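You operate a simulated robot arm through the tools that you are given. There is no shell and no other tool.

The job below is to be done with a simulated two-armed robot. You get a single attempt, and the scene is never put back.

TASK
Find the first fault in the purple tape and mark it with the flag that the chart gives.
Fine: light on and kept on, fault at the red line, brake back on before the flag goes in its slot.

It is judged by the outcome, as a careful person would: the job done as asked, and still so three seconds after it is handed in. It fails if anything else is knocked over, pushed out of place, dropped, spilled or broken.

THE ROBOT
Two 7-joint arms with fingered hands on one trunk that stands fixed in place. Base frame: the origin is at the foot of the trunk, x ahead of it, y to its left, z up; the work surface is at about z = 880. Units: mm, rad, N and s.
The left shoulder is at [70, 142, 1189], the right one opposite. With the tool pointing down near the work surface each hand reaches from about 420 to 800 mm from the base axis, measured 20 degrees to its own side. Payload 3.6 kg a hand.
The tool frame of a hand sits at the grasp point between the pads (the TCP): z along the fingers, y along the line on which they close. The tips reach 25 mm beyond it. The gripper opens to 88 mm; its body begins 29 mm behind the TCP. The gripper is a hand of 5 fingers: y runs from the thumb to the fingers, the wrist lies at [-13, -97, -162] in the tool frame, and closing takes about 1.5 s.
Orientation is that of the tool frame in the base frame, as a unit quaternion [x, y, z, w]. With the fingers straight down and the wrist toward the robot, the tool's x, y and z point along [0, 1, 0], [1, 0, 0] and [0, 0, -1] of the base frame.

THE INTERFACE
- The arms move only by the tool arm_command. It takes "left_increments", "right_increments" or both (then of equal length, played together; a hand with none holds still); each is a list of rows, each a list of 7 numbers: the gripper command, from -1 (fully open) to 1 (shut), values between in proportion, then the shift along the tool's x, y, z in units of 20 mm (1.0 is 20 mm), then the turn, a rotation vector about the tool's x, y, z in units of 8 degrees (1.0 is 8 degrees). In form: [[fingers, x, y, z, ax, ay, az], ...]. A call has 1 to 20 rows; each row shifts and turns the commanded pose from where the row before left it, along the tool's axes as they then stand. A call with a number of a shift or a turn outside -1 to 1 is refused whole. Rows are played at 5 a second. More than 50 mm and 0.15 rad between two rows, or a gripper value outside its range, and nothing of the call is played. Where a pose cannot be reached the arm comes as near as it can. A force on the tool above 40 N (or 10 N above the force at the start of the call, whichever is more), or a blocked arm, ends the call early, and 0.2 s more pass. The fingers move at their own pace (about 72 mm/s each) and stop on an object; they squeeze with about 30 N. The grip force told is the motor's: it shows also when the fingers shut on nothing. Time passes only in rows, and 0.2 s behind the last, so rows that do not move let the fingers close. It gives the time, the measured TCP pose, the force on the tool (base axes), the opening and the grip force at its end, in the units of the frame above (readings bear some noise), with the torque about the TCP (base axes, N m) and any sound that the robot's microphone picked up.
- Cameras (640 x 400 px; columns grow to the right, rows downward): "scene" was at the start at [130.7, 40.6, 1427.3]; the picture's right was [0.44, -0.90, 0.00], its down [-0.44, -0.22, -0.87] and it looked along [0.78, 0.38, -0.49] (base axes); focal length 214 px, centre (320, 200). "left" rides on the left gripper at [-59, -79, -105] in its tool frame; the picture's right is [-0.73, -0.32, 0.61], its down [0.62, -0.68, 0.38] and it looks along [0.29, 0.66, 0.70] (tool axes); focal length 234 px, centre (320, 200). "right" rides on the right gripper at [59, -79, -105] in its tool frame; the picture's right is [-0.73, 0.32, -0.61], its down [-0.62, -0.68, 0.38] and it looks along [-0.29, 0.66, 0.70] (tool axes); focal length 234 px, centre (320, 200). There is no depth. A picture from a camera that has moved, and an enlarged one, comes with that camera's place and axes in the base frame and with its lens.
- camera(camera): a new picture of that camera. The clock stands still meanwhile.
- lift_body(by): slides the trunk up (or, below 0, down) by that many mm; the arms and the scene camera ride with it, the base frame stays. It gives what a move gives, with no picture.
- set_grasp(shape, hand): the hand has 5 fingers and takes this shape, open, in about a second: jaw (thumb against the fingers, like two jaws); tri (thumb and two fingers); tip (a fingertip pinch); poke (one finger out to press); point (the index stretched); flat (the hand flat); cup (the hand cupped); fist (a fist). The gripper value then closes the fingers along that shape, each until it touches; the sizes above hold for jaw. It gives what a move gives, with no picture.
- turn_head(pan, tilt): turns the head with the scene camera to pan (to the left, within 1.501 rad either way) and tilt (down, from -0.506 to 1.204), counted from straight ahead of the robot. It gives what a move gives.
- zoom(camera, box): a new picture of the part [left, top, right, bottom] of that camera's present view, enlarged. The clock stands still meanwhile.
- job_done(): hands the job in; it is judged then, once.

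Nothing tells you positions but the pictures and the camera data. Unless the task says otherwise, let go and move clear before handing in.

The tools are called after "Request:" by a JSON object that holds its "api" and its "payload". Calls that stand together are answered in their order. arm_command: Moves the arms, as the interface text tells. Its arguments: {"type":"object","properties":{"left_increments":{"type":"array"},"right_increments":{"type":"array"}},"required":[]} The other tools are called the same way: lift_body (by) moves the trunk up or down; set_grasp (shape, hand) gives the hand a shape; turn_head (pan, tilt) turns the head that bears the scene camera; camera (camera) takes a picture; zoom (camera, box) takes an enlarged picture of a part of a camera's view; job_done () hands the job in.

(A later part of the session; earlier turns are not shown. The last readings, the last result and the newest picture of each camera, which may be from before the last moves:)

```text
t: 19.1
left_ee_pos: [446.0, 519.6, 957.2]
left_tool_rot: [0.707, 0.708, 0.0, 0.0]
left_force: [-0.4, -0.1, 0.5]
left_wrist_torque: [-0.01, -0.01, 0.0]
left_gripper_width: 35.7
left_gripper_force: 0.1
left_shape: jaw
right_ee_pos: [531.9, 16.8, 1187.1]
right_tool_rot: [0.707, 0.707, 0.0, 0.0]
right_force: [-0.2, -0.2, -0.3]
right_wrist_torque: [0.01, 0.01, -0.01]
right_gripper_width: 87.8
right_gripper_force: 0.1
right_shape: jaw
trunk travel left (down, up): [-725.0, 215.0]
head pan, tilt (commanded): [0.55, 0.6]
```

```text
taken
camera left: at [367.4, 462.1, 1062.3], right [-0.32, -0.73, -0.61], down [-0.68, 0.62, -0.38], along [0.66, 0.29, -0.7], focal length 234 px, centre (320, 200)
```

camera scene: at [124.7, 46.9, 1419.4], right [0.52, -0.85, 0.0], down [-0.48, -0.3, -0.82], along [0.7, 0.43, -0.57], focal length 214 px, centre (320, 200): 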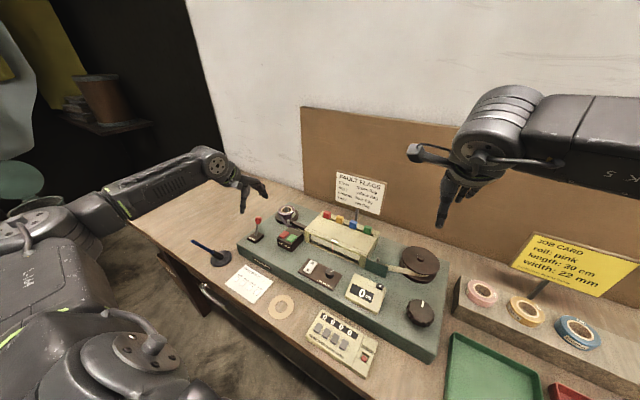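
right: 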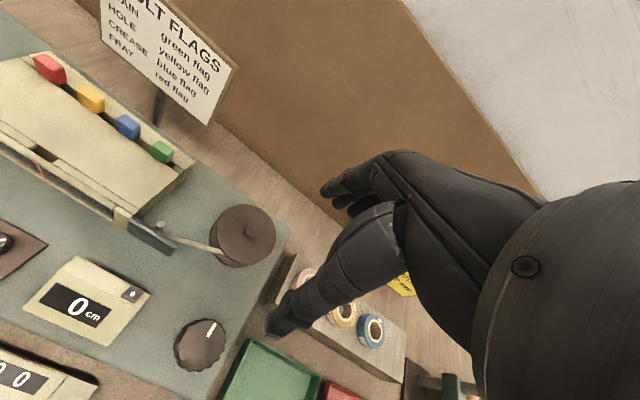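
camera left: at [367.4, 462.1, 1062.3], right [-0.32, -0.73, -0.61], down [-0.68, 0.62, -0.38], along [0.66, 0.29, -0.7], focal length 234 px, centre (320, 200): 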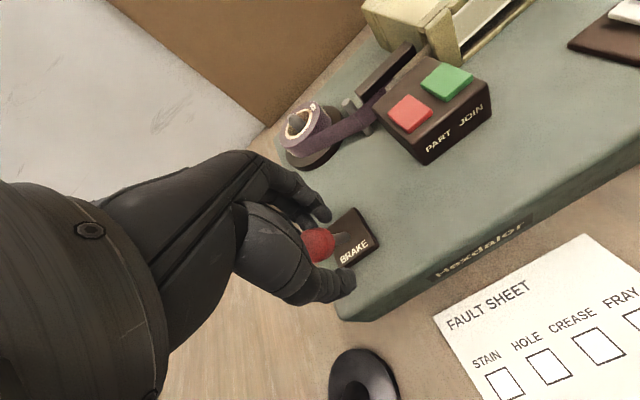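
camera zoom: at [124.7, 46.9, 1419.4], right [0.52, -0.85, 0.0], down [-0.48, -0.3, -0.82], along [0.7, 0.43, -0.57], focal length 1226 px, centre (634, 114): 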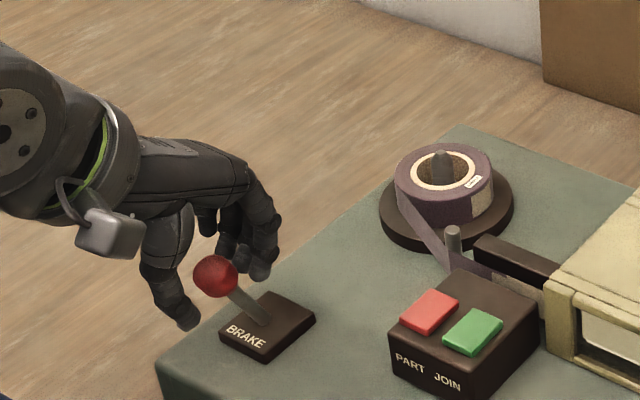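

The lever has flipped toward the robot, so the brake should be off. I open the left hand, raise it and park it to the side, then study the winding knob.

Request:
{"api": "arm_command", "payload": {"left_increments": [[-1, 0, 0, 0, 0, 0, 0], [-1, 0, 0, 0, 0, 0, 0], [-1, 0, 0, 0, 0, 0, 0], [-1, 0, 0, 0, 0, 0, 0], [-1, 0, 0, -0.5, 0, 0, 0], [-1, 0, 0, -1, 0, 0, 0], [-1, 0, 0, -1, 0, 0, 0], [-1, 0, 0, -1, 0, 0, 0], [-1, 0, 0, -1, 0, 0, 0], [-1, 0, 0, -1, 0, 0, 0], [-1, 0, 0, 0, 0, 0, 0]]}}

Request:
{"api": "turn_head", "payload": {"pan": 0.3, "tilt": 0.65}}

Request:
{"api": "camera", "payload": {"camera": "scene"}}

Request:
{"api": "zoom", "payload": {"camera": "scene", "box": [200, 190, 320, 265]}}

Request:
{"api": "camera", "payload": {"camera": "right"}}

```text
t: 21.5
left_ee_pos: [447.5, 520.3, 1067.5]
left_tool_rot: [0.707, 0.707, 0.0, 0.0]
left_force: [0.3, 0.4, -0.4]
left_wrist_torque: [-0.03, -0.02, 0.0]
left_gripper_width: 87.6
left_gripper_force: 0.0
left_shape: jaw
right_ee_pos: [530.3, 18.3, 1186.0]
right_tool_rot: [0.707, 0.707, 0.0, 0.0]
right_force: [0.3, -0.3, -0.1]
right_wrist_torque: [-0.02, 0.02, 0.02]
right_gripper_width: 87.5
right_gripper_force: 0.1
right_shape: jaw
trunk travel left (down, up): [-725.0, 215.0]
head pan, tilt (commanded): [0.55, 0.6]
```

```text
t: 22.2
left_ee_pos: [447.2, 520.1, 1067.3]
left_tool_rot: [0.707, 0.707, 0.0, 0.0]
left_force: [0.6, 0.3, 0.0]
left_wrist_torque: [0.01, 0.0, 0.03]
left_gripper_width: 88.0
left_gripper_force: 0.0
left_shape: jaw
right_ee_pos: [532.1, 16.8, 1186.2]
right_tool_rot: [0.707, 0.707, 0.0, -0.001]
right_force: [-0.4, -0.2, -0.1]
right_wrist_torque: [-0.02, -0.02, 0.01]
right_gripper_width: 87.7
right_gripper_force: 0.1
right_shape: jaw
trunk travel left (down, up): [-725.0, 215.0]
head pan, tilt (commanded): [0.3, 0.649]
```

```text
taken
camera scene: at [132.2, 26.4, 1415.1], right [0.3, -0.96, 0.0], down [-0.58, -0.18, -0.8], along [0.76, 0.24, -0.6], focal length 214 px, centre (320, 200)
```

scene: 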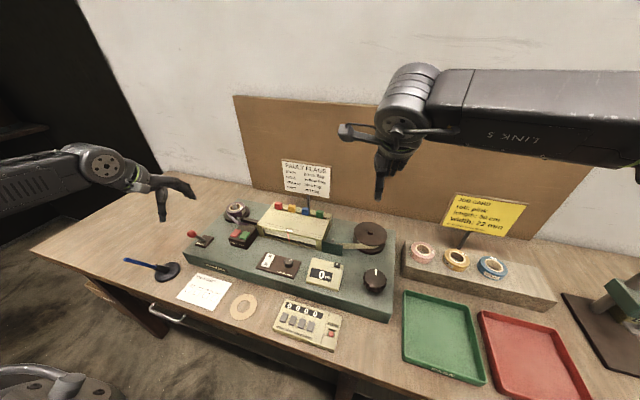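

```text
5.33 times, centred on (260, 228) of scene
camera zoom: at [132.2, 26.4, 1415.1], right [0.3, -0.96, 0.0], down [-0.58, -0.18, -0.8], along [0.76, 0.24, -0.6], focal length 1144 px, centre (640, 53)
```

zoom: 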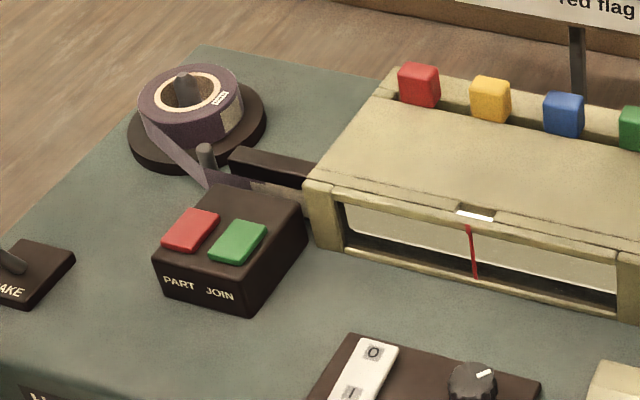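

```text
taken
camera right: at [451.5, 75.1, 1291.5], right [0.32, -0.73, 0.61], down [-0.68, -0.62, -0.38], along [0.66, -0.29, -0.7], focal length 234 px, centre (320, 200)
```

right: 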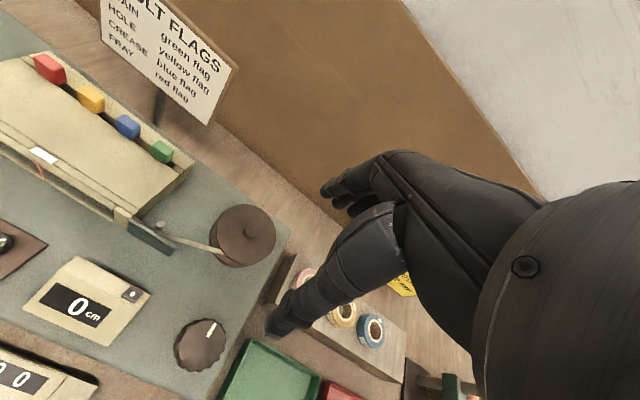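

The brake lever leans toward the robot now. I zoom onto the winding knob from both cameras to place it.

Request:
{"api": "zoom", "payload": {"camera": "scene", "box": [300, 220, 420, 295]}}

Request:
{"api": "zoom", "payload": {"camera": "right", "box": [140, 300, 260, 375]}}

Request:
{"api": "zoom", "payload": {"camera": "left", "box": [440, 0, 640, 125]}}

```text
5.33 times, centred on (360, 258) of scene
camera zoom: at [132.2, 26.4, 1415.1], right [0.3, -0.96, 0.0], down [-0.58, -0.18, -0.8], along [0.76, 0.24, -0.6], focal length 1144 px, centre (107, -107)
```

zoom: 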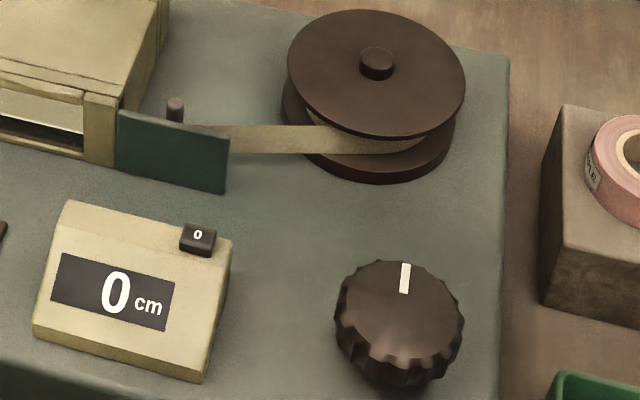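

```text
5.33 times, centred on (200, 338) of right
camera zoom: at [451.5, 75.1, 1291.5], right [0.32, -0.73, 0.61], down [-0.68, -0.62, -0.38], along [0.66, -0.29, -0.7], focal length 1249 px, centre (960, -533)
```

zoom: 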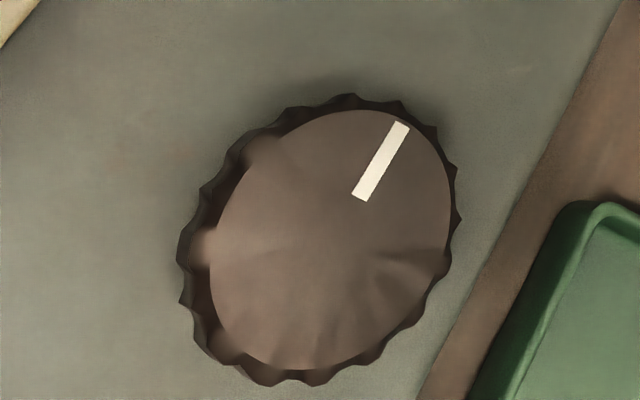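

```text
3.20 times, centred on (540, 62) of left
camera zoom: at [368.0, 462.2, 1172.1], right [-0.32, -0.73, -0.61], down [-0.68, 0.62, -0.38], along [0.66, 0.29, -0.7], focal length 749 px, centre (-384, 640)
```

zoom: 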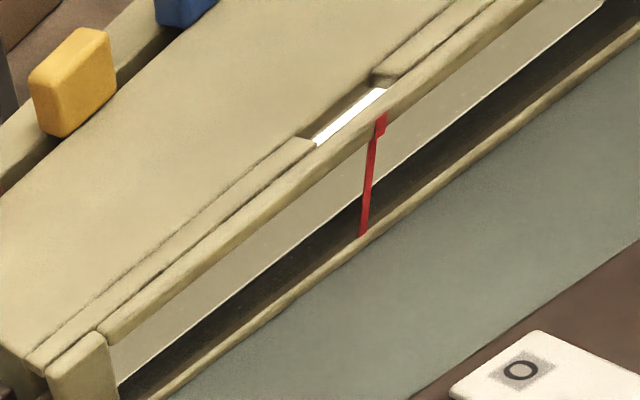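

The knob's axis is near (475, -16) with its top at z≈925, about 60 mm across. I bring the open right hand above it.

Request:
{"api": "arm_command", "payload": {"right_increments": [[-1, -0.17, -0.28, 0.93, 0, 0, 0], [-1, -0.17, -0.28, 0.93, 0, 0, 0], [-1, -0.17, -0.28, 0.93, 0, 0, 0], [-1, -0.17, -0.28, 0.93, 0, 0, 0], [-1, -0.17, -0.28, 0.93, 0, 0, 0], [-1, -0.17, -0.28, 0.93, 0, 0, 0], [-1, -0.17, -0.28, 0.93, 0, 0, 0], [-1, -0.17, -0.28, 0.93, 0, 0, 0], [-1, -0.17, -0.28, 0.93, 0, 0, 0], [-1, -0.17, -0.28, 0.93, 0, 0, 0], [-1, 0, 0, 0, 0, 0, 0]]}}

Request:
{"api": "camera", "payload": {"camera": "right"}}

Request:
{"api": "camera", "payload": {"camera": "scene"}}

Request:
{"api": "zoom", "payload": {"camera": "scene", "box": [320, 220, 440, 295]}}

```text
t: 24.6
left_ee_pos: [447.9, 519.4, 1066.4]
left_tool_rot: [0.707, 0.707, 0.0, 0.0]
left_force: [0.6, 0.3, -0.3]
left_wrist_torque: [-0.02, 0.0, 0.0]
left_gripper_width: 87.6
left_gripper_force: 0.1
left_shape: jaw
right_ee_pos: [473.4, -16.5, 999.3]
right_tool_rot: [0.707, 0.708, 0.001, 0.0]
right_force: [-0.5, -0.3, 0.7]
right_wrist_torque: [0.0, 0.0, 0.02]
right_gripper_width: 87.6
right_gripper_force: 0.0
right_shape: jaw
trunk travel left (down, up): [-725.0, 215.0]
head pan, tilt (commanded): [0.3, 0.649]
```

```text
taken
camera right: at [394.8, 42.2, 1104.9], right [0.32, -0.73, 0.61], down [-0.68, -0.62, -0.38], along [0.66, -0.29, -0.7], focal length 234 px, centre (320, 200)
```

right: 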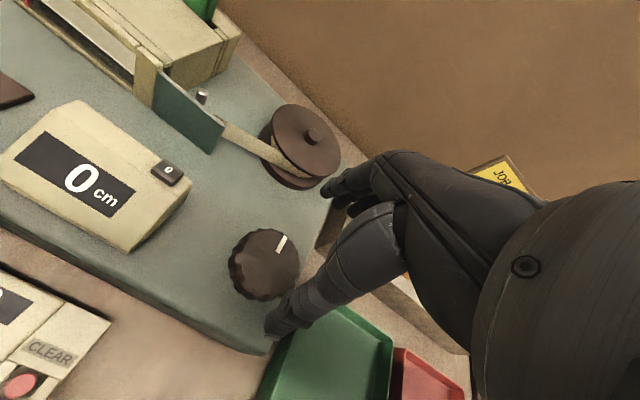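

```text
taken
camera scene: at [132.1, 26.5, 1415.1], right [0.3, -0.96, 0.0], down [-0.58, -0.18, -0.8], along [0.76, 0.24, -0.6], focal length 214 px, centre (320, 200)
```

scene: 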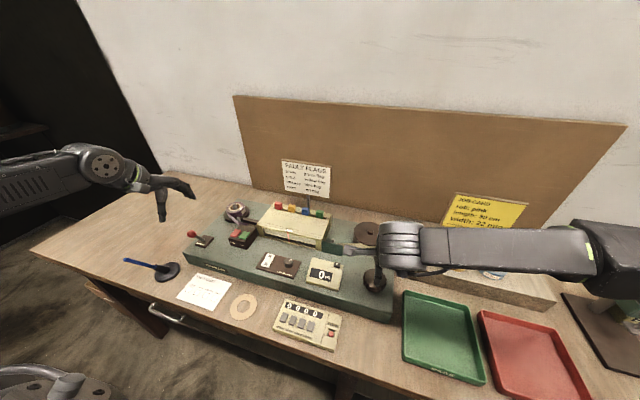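

```text
5.33 times, centred on (380, 258) of scene
camera zoom: at [132.1, 26.5, 1415.1], right [0.3, -0.96, 0.0], down [-0.58, -0.18, -0.8], along [0.76, 0.24, -0.6], focal length 1144 px, centre (0, -107)
```

zoom: 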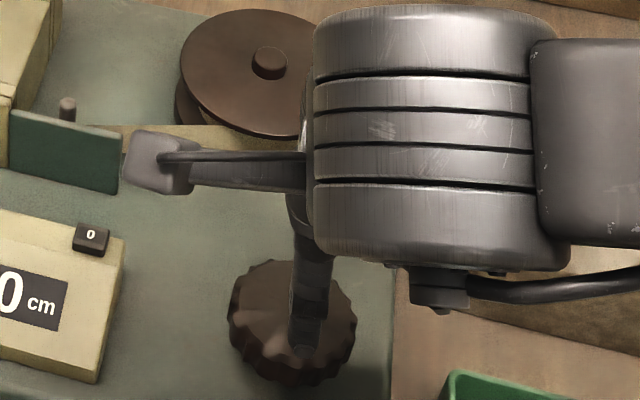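

The right hand is above the knob. I zoom its own camera to refine the knob's centre.

Request:
{"api": "zoom", "payload": {"camera": "right", "box": [205, 215, 325, 290]}}

Request:
{"api": "zoom", "payload": {"camera": "left", "box": [320, 100, 640, 300]}}

```text
5.33 times, centred on (265, 252) of right
camera zoom: at [394.8, 42.2, 1104.9], right [0.32, -0.73, 0.61], down [-0.68, -0.62, -0.38], along [0.66, -0.29, -0.7], focal length 1249 px, centre (613, -80)
```

zoom: 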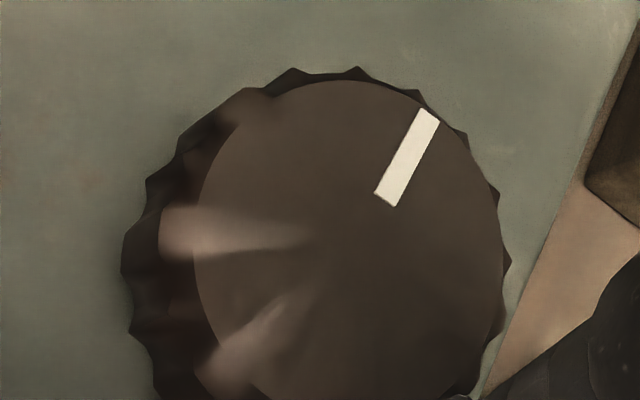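

```text
2.00 times, centred on (480, 200) of left
camera zoom: at [367.9, 462.3, 1172.1], right [-0.32, -0.73, -0.61], down [-0.68, 0.62, -0.38], along [0.66, 0.29, -0.7], focal length 468 px, centre (0, 200)
```

zoom: 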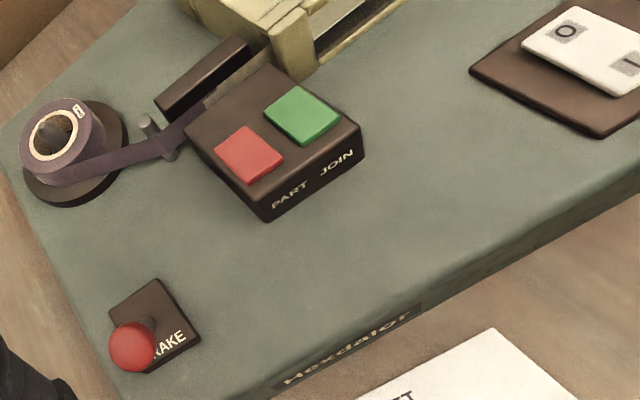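

The knob centre (475, -16) is confirmed. I lower the open hand around it and close gently.

Request:
{"api": "arm_command", "payload": {"right_increments": [[-1, 0, 0.05, 1, 0, 0, 0], [-1, 0, 0, 1, 0, 0, 0], [-1, 0, 0, 1, 0, 0, 0], [-1, 0, 0, 0.8, 0, 0, 0], [-1, 0, 0, 0, 0, 0, 0]]}}

Request:
{"api": "camera", "payload": {"camera": "right"}}

Request:
{"api": "zoom", "payload": {"camera": "scene", "box": [320, 220, 440, 295]}}

```text
t: 25.8
left_ee_pos: [446.7, 519.7, 1067.6]
left_tool_rot: [0.707, 0.707, 0.001, 0.0]
left_force: [0.8, -0.1, 0.2]
left_wrist_torque: [0.02, 0.0, 0.02]
left_gripper_width: 87.6
left_gripper_force: 0.0
left_shape: jaw
right_ee_pos: [476.3, -16.2, 922.6]
right_tool_rot: [0.707, 0.707, 0.0, 0.0]
right_force: [0.0, 0.0, 0.7]
right_wrist_torque: [-0.01, 0.02, -0.01]
right_gripper_width: 87.6
right_gripper_force: 0.1
right_shape: jaw
trunk travel left (down, up): [-725.0, 215.0]
head pan, tilt (commanded): [0.3, 0.649]
```

```text
taken
camera right: at [396.8, 41.0, 1028.9], right [0.32, -0.73, 0.61], down [-0.68, -0.62, -0.38], along [0.66, -0.29, -0.7], focal length 234 px, centre (320, 200)
```

right: 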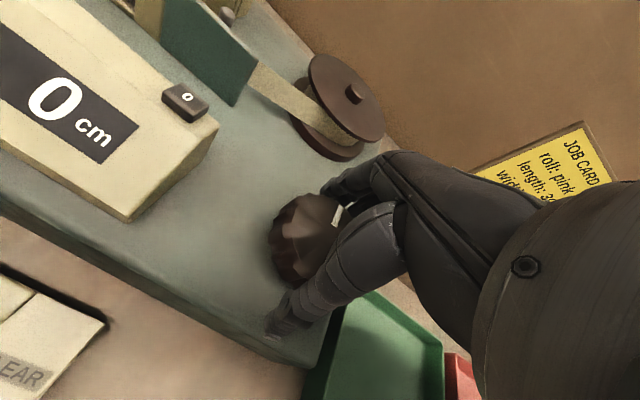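

```text
5.33 times, centred on (380, 258) of scene
camera zoom: at [132.0, 26.3, 1415.2], right [0.3, -0.96, 0.0], down [-0.58, -0.18, -0.8], along [0.76, 0.24, -0.6], focal length 1144 px, centre (0, -107)
```

zoom: 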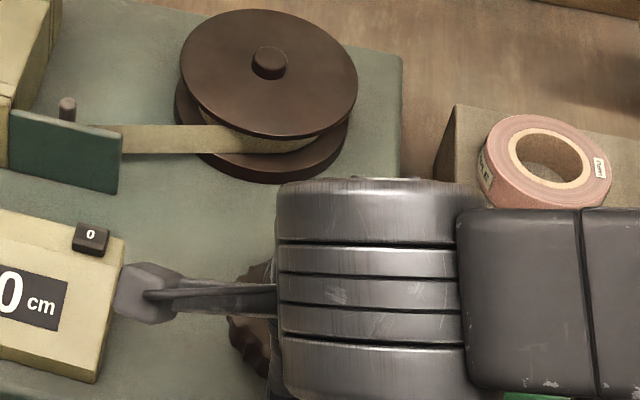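

The hand straddles the knob. I close on it.

Request:
{"api": "arm_command", "payload": {"right_increments": [[0.2, 0, 0, 0, 0, 0, 0], [0.6, 0, 0, 0, 0, 0, 0], [1, 0, 0, 0, 0, 0, 0], [1, 0, 0, 0, 0, 0, 0], [1, 0, 0, 0, 0, 0, 0], [1, 0, 0, 0, 0, 0, 0]]}}

Request:
{"api": "camera", "payload": {"camera": "right"}}

```text
t: 27.2
left_ee_pos: [447.5, 519.5, 1068.0]
left_tool_rot: [0.707, 0.707, 0.0, 0.0]
left_force: [0.2, 0.0, 0.4]
left_wrist_torque: [-0.01, -0.01, 0.0]
left_gripper_width: 87.6
left_gripper_force: 0.0
left_shape: jaw
right_ee_pos: [476.0, -16.7, 921.9]
right_tool_rot: [0.707, 0.707, -0.001, 0.0]
right_force: [-8.3, -0.5, -15.3]
right_wrist_torque: [-0.01, 0.19, -0.02]
right_gripper_width: 48.2
right_gripper_force: 30.6
right_shape: jaw
trunk travel left (down, up): [-725.0, 215.0]
head pan, tilt (commanded): [0.3, 0.649]
```

```text
taken
camera right: at [396.7, 40.8, 1028.5], right [0.32, -0.73, 0.61], down [-0.68, -0.62, -0.38], along [0.66, -0.29, -0.7], focal length 234 px, centre (320, 200)
```

right: 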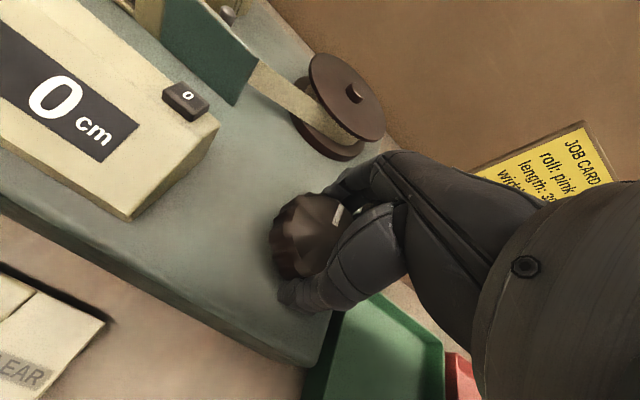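

Gripped at 48 mm width. I try a small turn (24° clockwise seen from above) and watch the counter and tape.

Request:
{"api": "arm_command", "payload": {"right_increments": [[1, 0, 0, 0, 0, 0, 0.5], [1, 0, 0, 0, 0, 0, 0.5], [1, 0, 0, 0, 0, 0, 0.5], [1, 0, 0, 0, 0, 0, 0.5], [1, 0, 0, 0, 0, 0, 0.5], [1, 0, 0, 0, 0, 0, 0.5], [1, 0, 0, 0, 0, 0, 0]]}}

Request:
{"api": "camera", "payload": {"camera": "right"}}

Request:
{"api": "zoom", "payload": {"camera": "scene", "box": [200, 190, 360, 290]}}

```text
t: 28.8
left_ee_pos: [446.9, 520.3, 1066.7]
left_tool_rot: [0.707, 0.707, 0.0, 0.0]
left_force: [0.5, -0.7, 0.0]
left_wrist_torque: [-0.03, -0.02, 0.04]
left_gripper_width: 87.8
left_gripper_force: 0.0
left_shape: jaw
right_ee_pos: [476.7, -16.9, 922.3]
right_tool_rot: [0.838, 0.545, -0.001, -0.001]
right_force: [-11.2, -0.4, -22.4]
right_wrist_torque: [0.06, 0.2, -0.02]
right_gripper_width: 48.1
right_gripper_force: 29.9
right_shape: jaw
trunk travel left (down, up): [-725.0, 215.0]
head pan, tilt (commanded): [0.3, 0.649]
```

```text
taken
camera right: at [427.7, 68.5, 1029.0], right [0.0, -0.8, 0.61], down [-0.88, -0.29, -0.38], along [0.48, -0.53, -0.7], focal length 234 px, centre (320, 200)
```

right: 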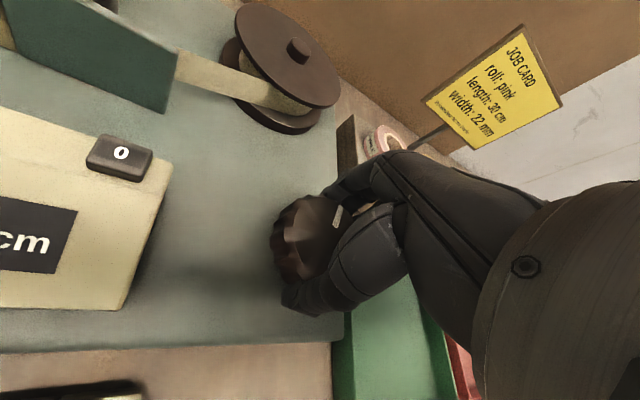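

```text
4.00 times, centred on (280, 240) of scene
camera zoom: at [132.8, 26.1, 1415.0], right [0.3, -0.96, 0.0], down [-0.58, -0.18, -0.8], along [0.76, 0.24, -0.6], focal length 858 px, centre (480, 40)
```

zoom: 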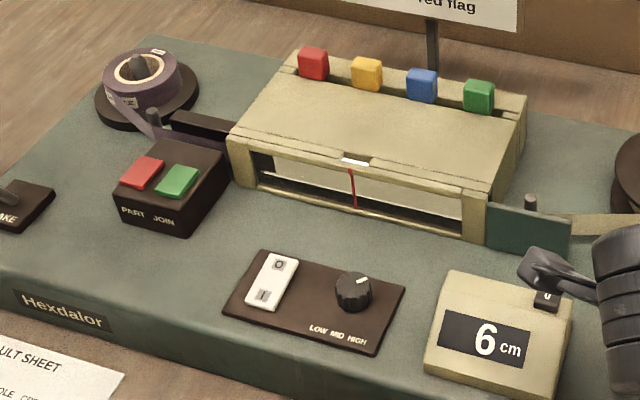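

A 24° clockwise turn advanced the counter to 6 cm, so the direction is right and the gearing is about 2.5 mm per degree. I zoom on the window.

Request:
{"api": "zoom", "payload": {"camera": "scene", "box": [250, 218, 330, 268]}}

Request:
{"api": "zoom", "payload": {"camera": "left", "box": [400, 0, 640, 150]}}

```text
8.00 times, centred on (290, 243) of scene
camera zoom: at [132.8, 26.1, 1415.0], right [0.3, -0.96, 0.0], down [-0.58, -0.18, -0.8], along [0.76, 0.24, -0.6], focal length 1716 px, centre (560, -144)
```

zoom: 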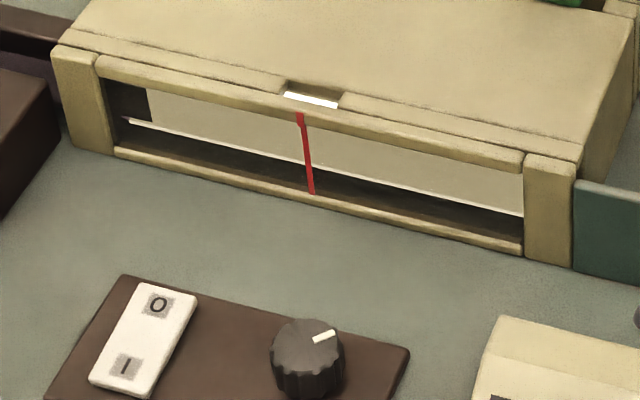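

```text
2.67 times, centred on (520, 75) of left
camera zoom: at [368.4, 462.0, 1171.9], right [-0.32, -0.73, -0.61], down [-0.68, 0.62, -0.38], along [0.66, 0.29, -0.7], focal length 624 px, centre (-213, 533)
```

zoom: 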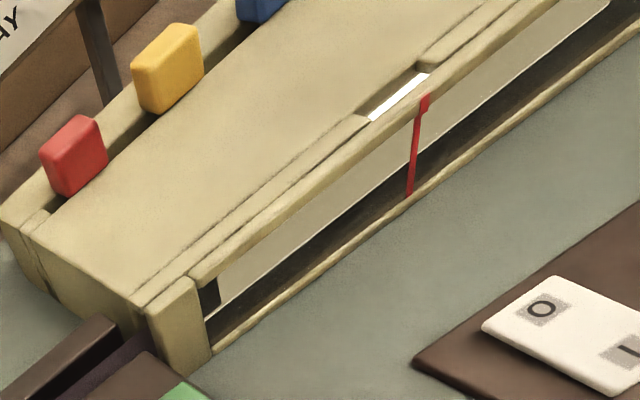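

The purple tape has just entered at the left of the window. I keep turning clockwise in 24° steps, checking the window each time.

Request:
{"api": "arm_command", "payload": {"right_increments": [[1, 0, 0, 0, 0, 0, 0.5], [1, 0, 0, 0, 0, 0, 0.5], [1, 0, 0, 0, 0, 0, 0.5], [1, 0, 0, 0, 0, 0, 0.5], [1, 0, 0, 0, 0, 0, 0.5], [1, 0, 0, 0, 0, 0, 0.5], [1, 0, 0, 0, 0, 0, 0]]}}

Request:
{"api": "zoom", "payload": {"camera": "scene", "box": [250, 218, 330, 268]}}

Request:
{"api": "camera", "payload": {"camera": "scene"}}

```text
t: 30.4
left_ee_pos: [447.7, 520.6, 1065.7]
left_tool_rot: [0.707, 0.707, 0.0, 0.0]
left_force: [0.5, -0.8, -0.2]
left_wrist_torque: [-0.01, 0.03, -0.01]
left_gripper_width: 87.4
left_gripper_force: 0.0
left_shape: jaw
right_ee_pos: [477.0, -16.8, 923.6]
right_tool_rot: [0.934, 0.358, -0.001, -0.001]
right_force: [-12.9, 1.6, -27.3]
right_wrist_torque: [0.11, 0.13, 0.04]
right_gripper_width: 48.4
right_gripper_force: 29.5
right_shape: jaw
trunk travel left (down, up): [-725.0, 215.0]
head pan, tilt (commanded): [0.3, 0.649]
```

```text
8.00 times, centred on (290, 243) of scene
camera zoom: at [133.2, 26.4, 1415.0], right [0.3, -0.96, 0.0], down [-0.58, -0.18, -0.8], along [0.76, 0.24, -0.61], focal length 1716 px, centre (560, -144)
```

zoom: 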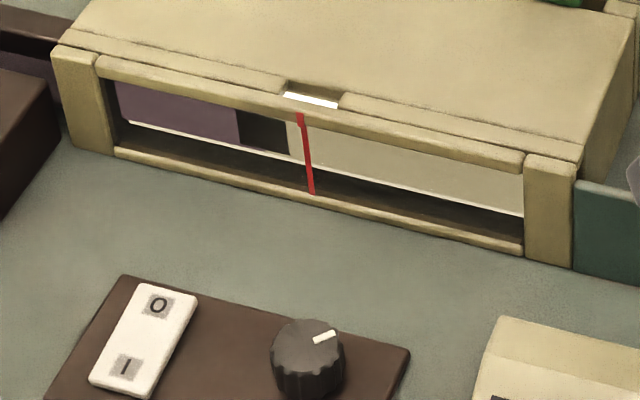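

```text
taken
camera scene: at [133.2, 26.4, 1415.0], right [0.3, -0.96, 0.0], down [-0.58, -0.18, -0.8], along [0.76, 0.24, -0.61], focal length 214 px, centre (320, 200)
```

scene: 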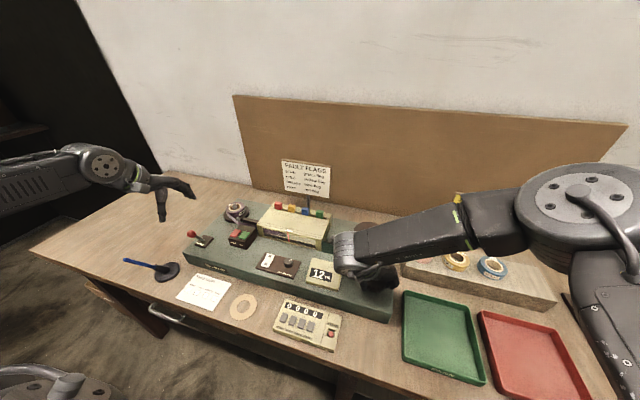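

The counter shows 12 cm and the purple starts after a dark splice. The bezel hides the tape's upper edge from above, so I bring the left hand camera low in front of the window for a full view.

Request:
{"api": "arm_command", "payload": {"left_increments": [[-1, -0.94, -0.05, 0.5, 0, 0, 0], [-1, -0.94, -0.05, 0.5, 0, 0, 0], [-1, -0.94, -0.05, 0.5, 0, 0, 0], [-1, -0.94, -0.05, 0.5, 0, 0, 0], [-1, -0.94, -0.05, 0.5, 0, 0, 0], [-1, -0.94, -0.05, 0.5, 0, 0, 0], [-1, -0.94, -0.05, 0.5, 0, 0, 0], [-1, 0, 0, 0.5, -0.75, 0, 0], [-1, 0, 0, 0.4, -0.75, 0, 0], [-1, 0, 0, 0, -0.75, 0, 0], [-1, 0, 0, 0, -0.75, 0, 0], [-1, 0, 0, 0, -0.75, 0, 0], [-1, 0, 0, 0, 0, 0, 0]]}}

Request:
{"api": "camera", "payload": {"camera": "left"}}

Request:
{"api": "camera", "payload": {"camera": "scene"}}

```text
t: 33.2
left_ee_pos: [441.6, 388.0, 977.8]
left_tool_rot: [0.683, 0.683, 0.183, 0.183]
left_force: [0.6, 0.9, 0.2]
left_wrist_torque: [0.03, 0.04, -0.04]
left_gripper_width: 87.9
left_gripper_force: 0.1
left_shape: jaw
right_ee_pos: [477.1, -15.7, 923.0]
right_tool_rot: [0.934, 0.358, -0.001, -0.001]
right_force: [-11.7, 2.4, -28.1]
right_wrist_torque: [0.09, 0.17, 0.01]
right_gripper_width: 48.4
right_gripper_force: 29.8
right_shape: jaw
trunk travel left (down, up): [-725.0, 215.0]
head pan, tilt (commanded): [0.3, 0.649]
```

```text
taken
camera left: at [319.3, 330.7, 1030.4], right [0.02, -0.73, -0.69], down [-0.4, 0.62, -0.67], along [0.92, 0.29, -0.27], focal length 234 px, centre (320, 200)
```

left: 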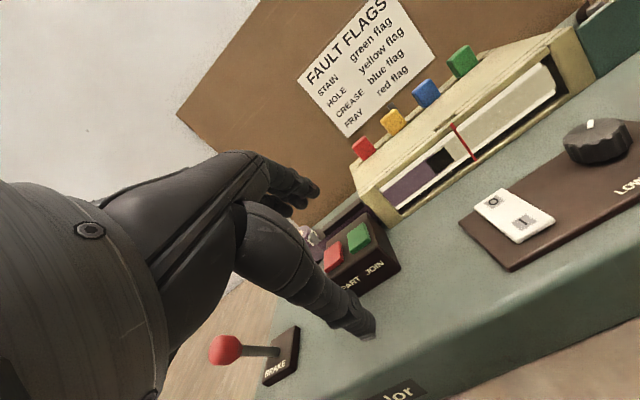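

```text
taken
camera scene: at [133.2, 26.5, 1415.0], right [0.3, -0.96, 0.0], down [-0.58, -0.18, -0.8], along [0.76, 0.24, -0.61], focal length 214 px, centre (320, 200)
```

scene: 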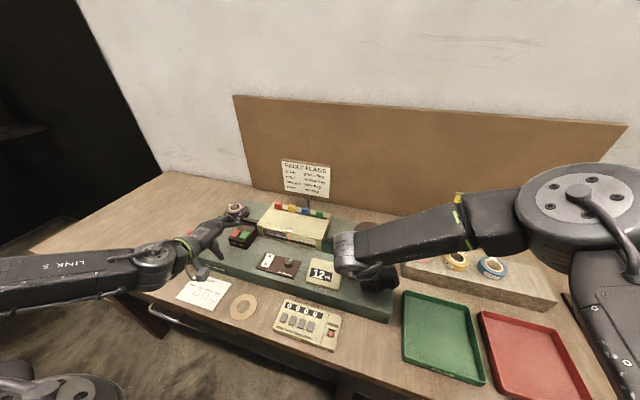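

The left camera now sees the whole window face. I zoom on it.

Request:
{"api": "zoom", "payload": {"camera": "left", "box": [370, 80, 530, 210]}}

Request:
{"api": "zoom", "payload": {"camera": "left", "box": [350, 50, 590, 220]}}

```text
3.08 times, centred on (450, 145) of left
camera zoom: at [319.3, 330.7, 1030.4], right [0.02, -0.73, -0.69], down [-0.4, 0.62, -0.67], along [0.92, 0.29, -0.27], focal length 720 px, centre (-80, 369)
```

zoom: 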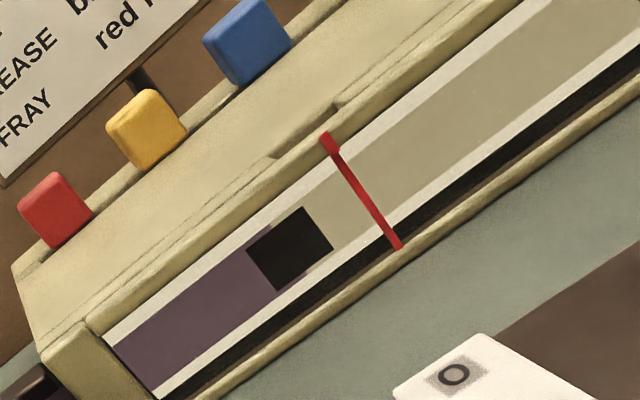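

```text
2.35 times, centred on (470, 135) of left
camera zoom: at [319.3, 330.7, 1030.4], right [0.02, -0.73, -0.69], down [-0.4, 0.62, -0.67], along [0.92, 0.29, -0.27], focal length 551 px, centre (-33, 353)
```

zoom: 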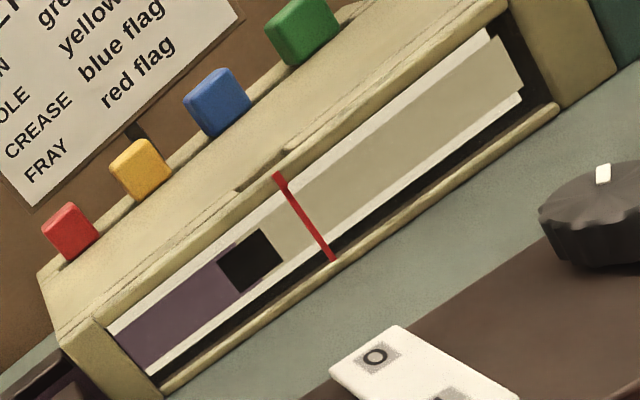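

Now I see the whole tape width against the lit plate. I keep winding 24° per step (nudging slightly to relieve the vertical load).

Request:
{"api": "arm_command", "payload": {"right_increments": [[1, 0, 0, 0.05, 0, 0, 0.5], [1, 0, 0, 0, 0, 0, 0.5], [1, 0, 0, 0, 0, 0, 0.5], [1, 0, 0, 0, 0, 0, 0.5], [1, 0, 0, 0, 0, 0, 0.5], [1, 0, 0, 0, 0, 0, 0.5], [1, 0, 0, 0, 0, 0, 0]]}}

Request:
{"api": "zoom", "payload": {"camera": "left", "box": [350, 50, 590, 220]}}

Request:
{"api": "zoom", "payload": {"camera": "scene", "box": [240, 210, 400, 310]}}

```text
t: 34.8
left_ee_pos: [438.7, 387.8, 978.2]
left_tool_rot: [0.683, 0.683, 0.183, 0.183]
left_force: [0.8, -0.7, 0.0]
left_wrist_torque: [-0.02, 0.01, -0.01]
left_gripper_width: 87.6
left_gripper_force: 0.1
left_shape: jaw
right_ee_pos: [476.8, -16.2, 923.1]
right_tool_rot: [0.988, 0.157, 0.0, 0.0]
right_force: [-9.9, 3.0, -11.8]
right_wrist_torque: [0.12, 0.11, 0.05]
right_gripper_width: 48.1
right_gripper_force: 29.9
right_shape: jaw
trunk travel left (down, up): [-725.0, 215.0]
head pan, tilt (commanded): [0.3, 0.649]
```

```text
2.35 times, centred on (470, 135) of left
camera zoom: at [318.4, 331.2, 1030.8], right [0.03, -0.73, -0.69], down [-0.4, 0.62, -0.67], along [0.92, 0.29, -0.27], focal length 551 px, centre (-33, 353)
```

zoom: 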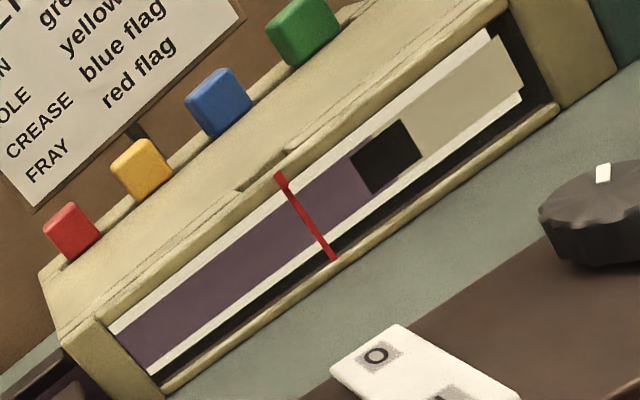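

```text
4.00 times, centred on (320, 260) of scene
camera zoom: at [131.7, 27.0, 1415.2], right [0.3, -0.96, 0.0], down [-0.58, -0.18, -0.8], along [0.76, 0.24, -0.6], focal length 858 px, centre (320, -40)
```

zoom: 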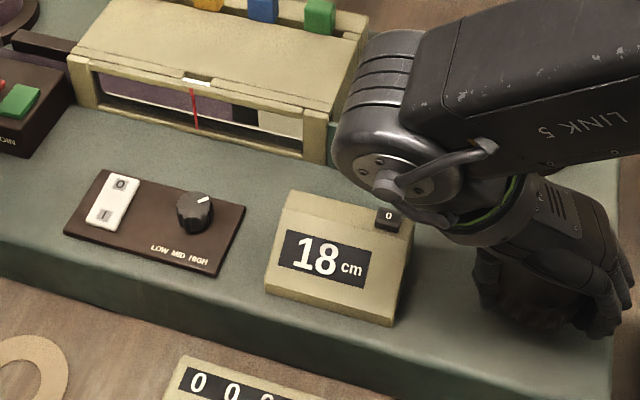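

18 cm, plain purple so far, no fault in view. Another 24°.

Request:
{"api": "arm_command", "payload": {"right_increments": [[1, 0, 0, 0.02, 0, 0, 0.5], [1, 0, 0, 0, 0, 0, 0.5], [1, 0, 0, 0, 0, 0, 0.5], [1, 0, 0, 0, 0, 0, 0.5], [1, 0, 0, 0, 0, 0, 0.5], [1, 0, 0, 0, 0, 0, 0.5], [1, 0, 0, 0, 0, 0, 0]]}}

Request:
{"api": "zoom", "payload": {"camera": "left", "box": [350, 50, 590, 220]}}

Request:
{"api": "zoom", "payload": {"camera": "scene", "box": [240, 210, 400, 310]}}

```text
t: 36.4
left_ee_pos: [439.7, 386.9, 979.3]
left_tool_rot: [0.684, 0.682, 0.183, 0.183]
left_force: [0.9, -0.3, -0.7]
left_wrist_torque: [-0.01, 0.03, 0.0]
left_gripper_width: 88.2
left_gripper_force: 0.1
left_shape: jaw
right_ee_pos: [475.7, -16.4, 922.6]
right_tool_rot: [0.999, -0.052, 0.0, 0.0]
right_force: [-8.1, 1.3, -11.2]
right_wrist_torque: [0.11, 0.07, 0.01]
right_gripper_width: 47.6
right_gripper_force: 30.1
right_shape: jaw
trunk travel left (down, up): [-725.0, 215.0]
head pan, tilt (commanded): [0.3, 0.649]
```

```text
2.35 times, centred on (470, 135) of left
camera zoom: at [318.6, 330.6, 1030.9], right [0.02, -0.73, -0.69], down [-0.4, 0.62, -0.67], along [0.92, 0.29, -0.27], focal length 551 px, centre (-33, 353)
```

zoom: 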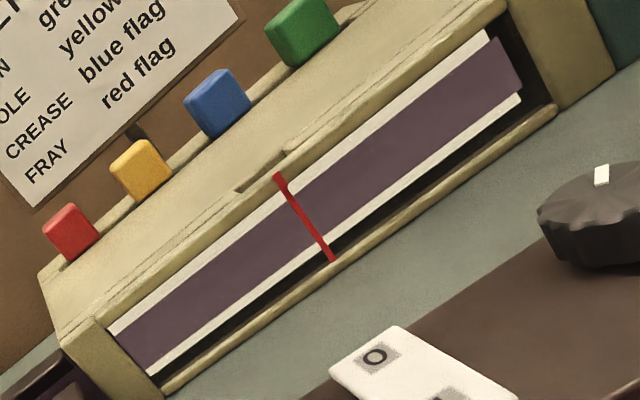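

```text
4.00 times, centred on (320, 260) of scene
camera zoom: at [131.9, 26.3, 1415.2], right [0.3, -0.96, 0.0], down [-0.58, -0.18, -0.8], along [0.76, 0.24, -0.6], focal length 858 px, centre (320, -40)
```

zoom: 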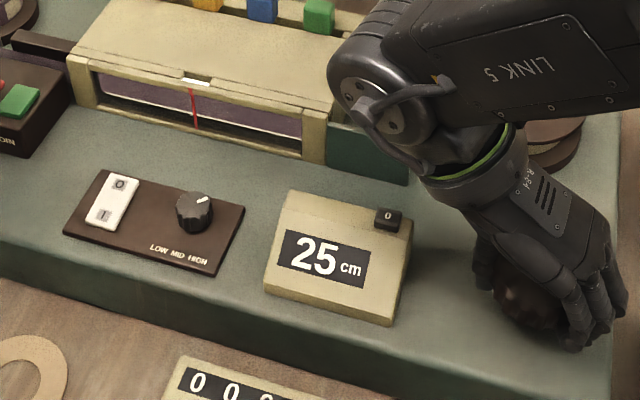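

25 cm, still plain. The arm still has room, so I turn on another 24°.

Request:
{"api": "arm_command", "payload": {"right_increments": [[1, 0, 0, 0.02, 0, 0, 0.5], [1, 0, 0, 0, 0, 0, 0.5], [1, 0, 0, 0, 0, 0, 0.5], [1, 0, 0, 0, 0, 0, 0.5], [1, 0, 0, 0, 0, 0, 0.5], [1, 0, 0, 0, 0, 0, 0.5], [1, 0, 0, 0, 0, 0, 0]]}}

Request:
{"api": "zoom", "payload": {"camera": "left", "box": [350, 50, 590, 220]}}

Request:
{"api": "zoom", "payload": {"camera": "scene", "box": [240, 210, 400, 310]}}

```text
t: 37.5
left_ee_pos: [442.6, 390.1, 975.1]
left_tool_rot: [0.683, 0.684, 0.181, 0.183]
left_force: [-0.8, 0.4, -0.8]
left_wrist_torque: [-0.03, -0.03, -0.01]
left_gripper_width: 87.7
left_gripper_force: 0.0
left_shape: jaw
right_ee_pos: [467.2, -17.8, 919.1]
right_tool_rot: [0.98, -0.2, 0.006, -0.008]
right_force: [21.1, 27.0, 0.3]
right_wrist_torque: [0.46, -0.31, 0.12]
right_gripper_width: 44.7
right_gripper_force: 29.6
right_shape: jaw
right hand out of reach, approached as far as the arm can: row 3, 4, 5
trunk travel left (down, up): [-725.0, 215.0]
head pan, tilt (commanded): [0.3, 0.649]
stopped in row 5 (right hand): the force on the tool passed its limit at 44 N (the readings are from after the stop); the commanded pose is now the measured one
```

```text
2.35 times, centred on (470, 135) of left
camera zoom: at [322.1, 333.6, 1028.1], right [0.02, -0.73, -0.68], down [-0.4, 0.62, -0.67], along [0.92, 0.29, -0.28], focal length 551 px, centre (-33, 353)
```

zoom: 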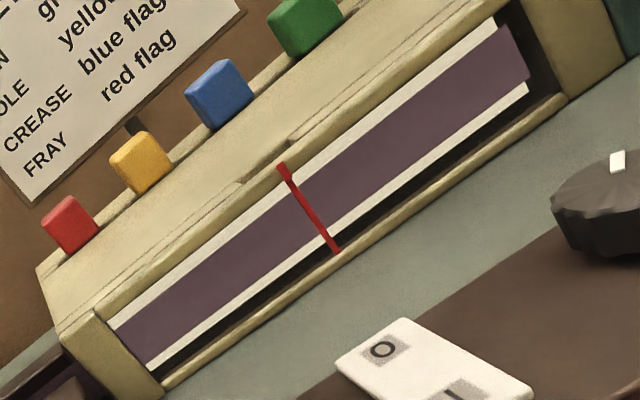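

```text
4.00 times, centred on (320, 260) of scene
camera zoom: at [137.3, 32.4, 1414.4], right [0.3, -0.95, 0.0], down [-0.58, -0.18, -0.79], along [0.76, 0.23, -0.61], focal length 858 px, centre (320, -40)
```

zoom: 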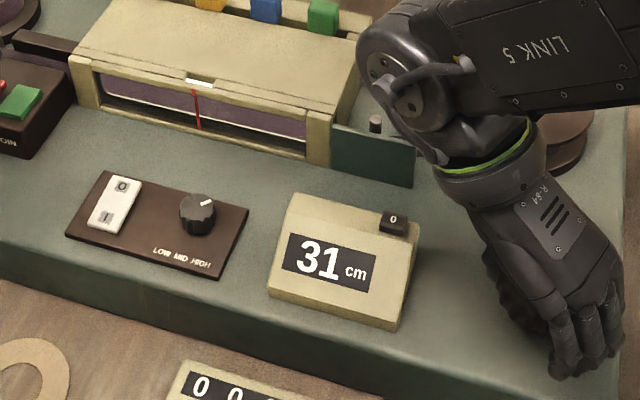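

The right wrist hit its reach limit at about 105° (31 cm). I open the hand to release the load, then lift clear.

Request:
{"api": "arm_command", "payload": {"right_increments": [[0.5, 0, 0, 0, 0, 0, 0], [0, 0, 0, 0, 0, 0, 0], [-0.5, 0, 0, 0, 0, 0, 0], [-1, 0, 0, 0, 0, 0, 0], [-1, 0, 0, 0, 0, 0, 0], [-1, 0, 0, 0, 0, 0, 0]]}}

Request:
{"api": "zoom", "payload": {"camera": "scene", "box": [240, 210, 440, 335]}}

Request:
{"api": "camera", "payload": {"camera": "right"}}

```text
t: 38.9
left_ee_pos: [440.2, 388.7, 979.0]
left_tool_rot: [0.683, 0.683, 0.183, 0.183]
left_force: [0.0, 0.3, -0.4]
left_wrist_torque: [-0.01, 0.0, -0.03]
left_gripper_width: 87.9
left_gripper_force: 0.0
left_shape: jaw
right_ee_pos: [461.7, -22.9, 920.7]
right_tool_rot: [0.98, -0.201, 0.005, -0.007]
right_force: [1.8, 6.9, 0.4]
right_wrist_torque: [-0.04, -0.01, 0.03]
right_gripper_width: 87.9
right_gripper_force: 0.1
right_shape: jaw
trunk travel left (down, up): [-725.0, 215.0]
head pan, tilt (commanded): [0.3, 0.649]
```

```text
3.20 times, centred on (340, 272) of scene
camera zoom: at [132.6, 27.9, 1415.1], right [0.3, -0.96, 0.0], down [-0.58, -0.18, -0.8], along [0.76, 0.23, -0.61], focal length 686 px, centre (256, -32)
```

zoom: 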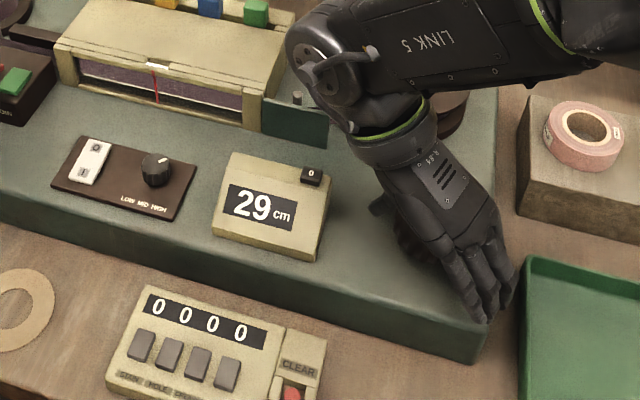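

```text
taken
camera right: at [544.9, 23.5, 1028.0], right [-0.8, -0.02, 0.6], down [-0.3, 0.88, -0.38], along [-0.52, -0.48, -0.71], focal length 234 px, centre (320, 200)
```

right: 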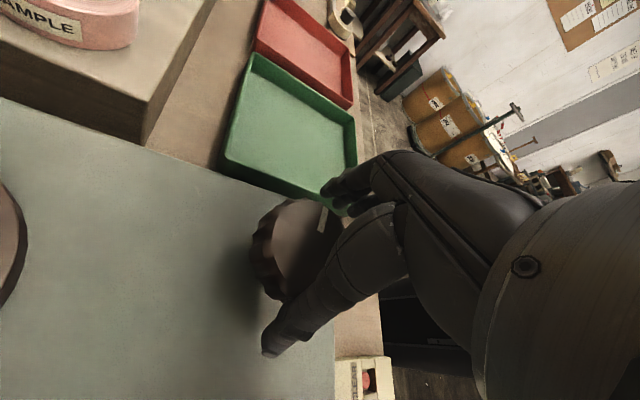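

The counter sprang back to 29 cm on release, and the thumb may lightly touch the knob. I shift off it, lift, and rotate the hand back.

Request:
{"api": "arm_command", "payload": {"right_increments": [[-1, 0, -0.4, 0, 0, 0, 0], [-1, 0, 0, -0.5, 0, 0, 0], [-1, 0, 0, -1, 0, 0, 0], [-1, 0, 0, -1, 0, 0, 0], [-1, 0, 0, -1, 0, 0, 0], [-1, 0, 0, 0, 0, 0, -1], [-1, 0, 0, 0, 0, 0, -1], [-1, 0, 0, 0, 0, 0, -1], [-1, 0, 0, 0, 0, 0, -1], [-1, 0, 0, 0, 0, 0, -1], [-1, 0, 0, 0, 0, 0, -1], [-1, 0, 0, 0, 0, 0, -1], [-1, 0, 0, 0, 0, 0, -1], [-1, 0, 0, 0, 0, 0, -1], [-1, 0, 0, 0, 0, 0, -1], [-1, 0, 0, 0, 0, 0, -1], [-1, 0, 0, 0, 0, 0, -1], [-1, 0, 0, 0, 0, 0, -1], [-1, 0, 0, 0, 0, 0, -1], [-1, 0, 0, 0, 0, 0, 0]]}}

Request:
{"api": "zoom", "payload": {"camera": "scene", "box": [240, 210, 440, 335]}}

Request:
{"api": "zoom", "payload": {"camera": "left", "box": [350, 50, 590, 220]}}

```text
t: 43.1
left_ee_pos: [440.0, 387.7, 980.1]
left_tool_rot: [0.683, 0.683, 0.183, 0.183]
left_force: [-0.9, 0.3, 0.1]
left_wrist_torque: [0.0, 0.0, 0.01]
left_gripper_width: 87.6
left_gripper_force: 0.0
left_shape: jaw
right_ee_pos: [448.0, -25.2, 985.8]
right_tool_rot: [0.714, 0.7, 0.009, 0.0]
right_force: [-0.3, 0.2, 0.2]
right_wrist_torque: [0.01, 0.01, -0.04]
right_gripper_width: 87.6
right_gripper_force: 0.0
right_shape: jaw
right hand out of reach, approached as far as the arm can: row 3, 4, 5
trunk travel left (down, up): [-725.0, 215.0]
head pan, tilt (commanded): [0.3, 0.649]
```

```text
3.20 times, centred on (340, 272) of scene
camera zoom: at [132.1, 26.8, 1415.1], right [0.3, -0.96, 0.0], down [-0.58, -0.18, -0.8], along [0.76, 0.24, -0.6], focal length 686 px, centre (256, -32)
```

zoom: 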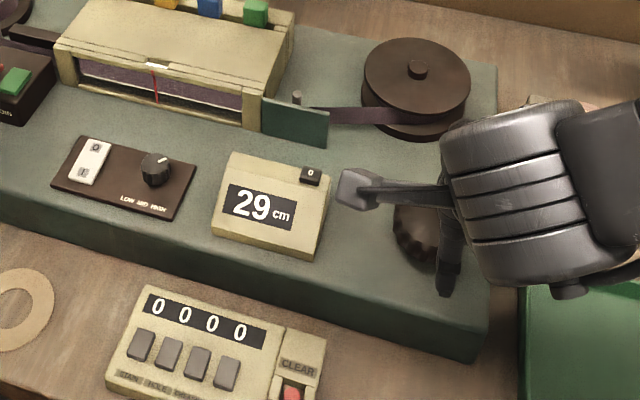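

```text
2.35 times, centred on (470, 135) of left
camera zoom: at [318.8, 330.3, 1030.7], right [0.02, -0.73, -0.69], down [-0.4, 0.62, -0.67], along [0.92, 0.29, -0.27], focal length 551 px, centre (-33, 353)
```

zoom: 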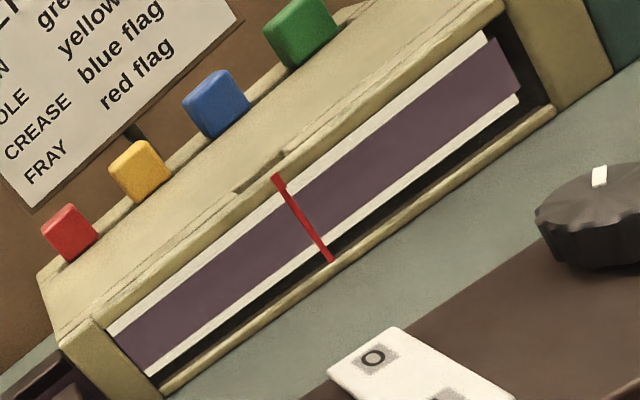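

Tape held at 29 cm with no movement. I rotate the right hand to about -55° and re-centre it over the knob.

Request:
{"api": "arm_command", "payload": {"right_increments": [[-1, 0, 0, 0, 0, 0, -1], [-1, 0, 0, 0, 0, 0, -1], [-1, 0, 0, 0, 0, 0, -1], [-1, 0, 0, 0, 0, 0, -1], [-1, 0, 0, 0, 0, 0, -1], [-1, 0, 0, 0, 0, 0, -1], [-1, 0, 0, 0, 0, 0, -1], [-1, -0.45, 0.57, 0, 0, 0, 0], [-1, -0.45, 0.57, 0, 0, 0, 0], [-1, 0, 0, 0, 0, 0, 0]]}}

Request:
{"api": "camera", "payload": {"camera": "right"}}

Request:
{"api": "camera", "payload": {"camera": "scene"}}

```text
t: 45.3
left_ee_pos: [439.6, 387.0, 978.4]
left_tool_rot: [0.684, 0.682, 0.184, 0.183]
left_force: [-0.1, 0.0, 1.0]
left_wrist_torque: [-0.02, 0.0, 0.01]
left_gripper_width: 87.8
left_gripper_force: 0.0
left_shape: jaw
right_ee_pos: [475.4, -18.7, 985.3]
right_tool_rot: [0.303, 0.953, 0.008, 0.005]
right_force: [-0.2, -0.6, 0.3]
right_wrist_torque: [0.0, 0.0, -0.02]
right_gripper_width: 87.8
right_gripper_force: 0.1
right_shape: jaw
trunk travel left (down, up): [-725.0, 215.0]
head pan, tilt (commanded): [0.3, 0.649]
```

```text
taken
camera right: at [379.8, -50.5, 1090.3], right [0.77, -0.16, 0.62], down [0.12, -0.91, -0.39], along [0.62, 0.38, -0.68], focal length 234 px, centre (320, 200)
```

right: 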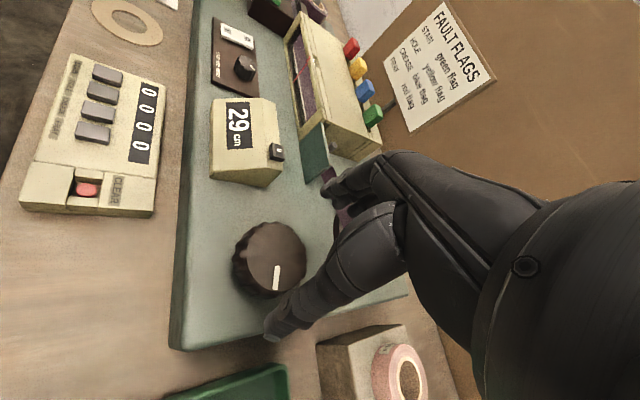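

```text
taken
camera scene: at [131.8, 26.2, 1415.2], right [0.3, -0.96, 0.0], down [-0.58, -0.18, -0.8], along [0.76, 0.24, -0.6], focal length 214 px, centre (320, 200)
```

scene: 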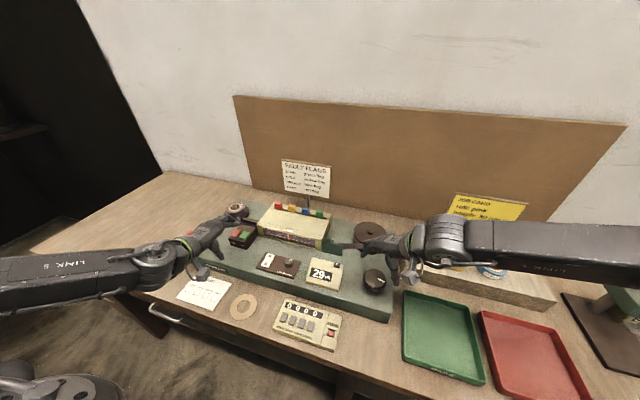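

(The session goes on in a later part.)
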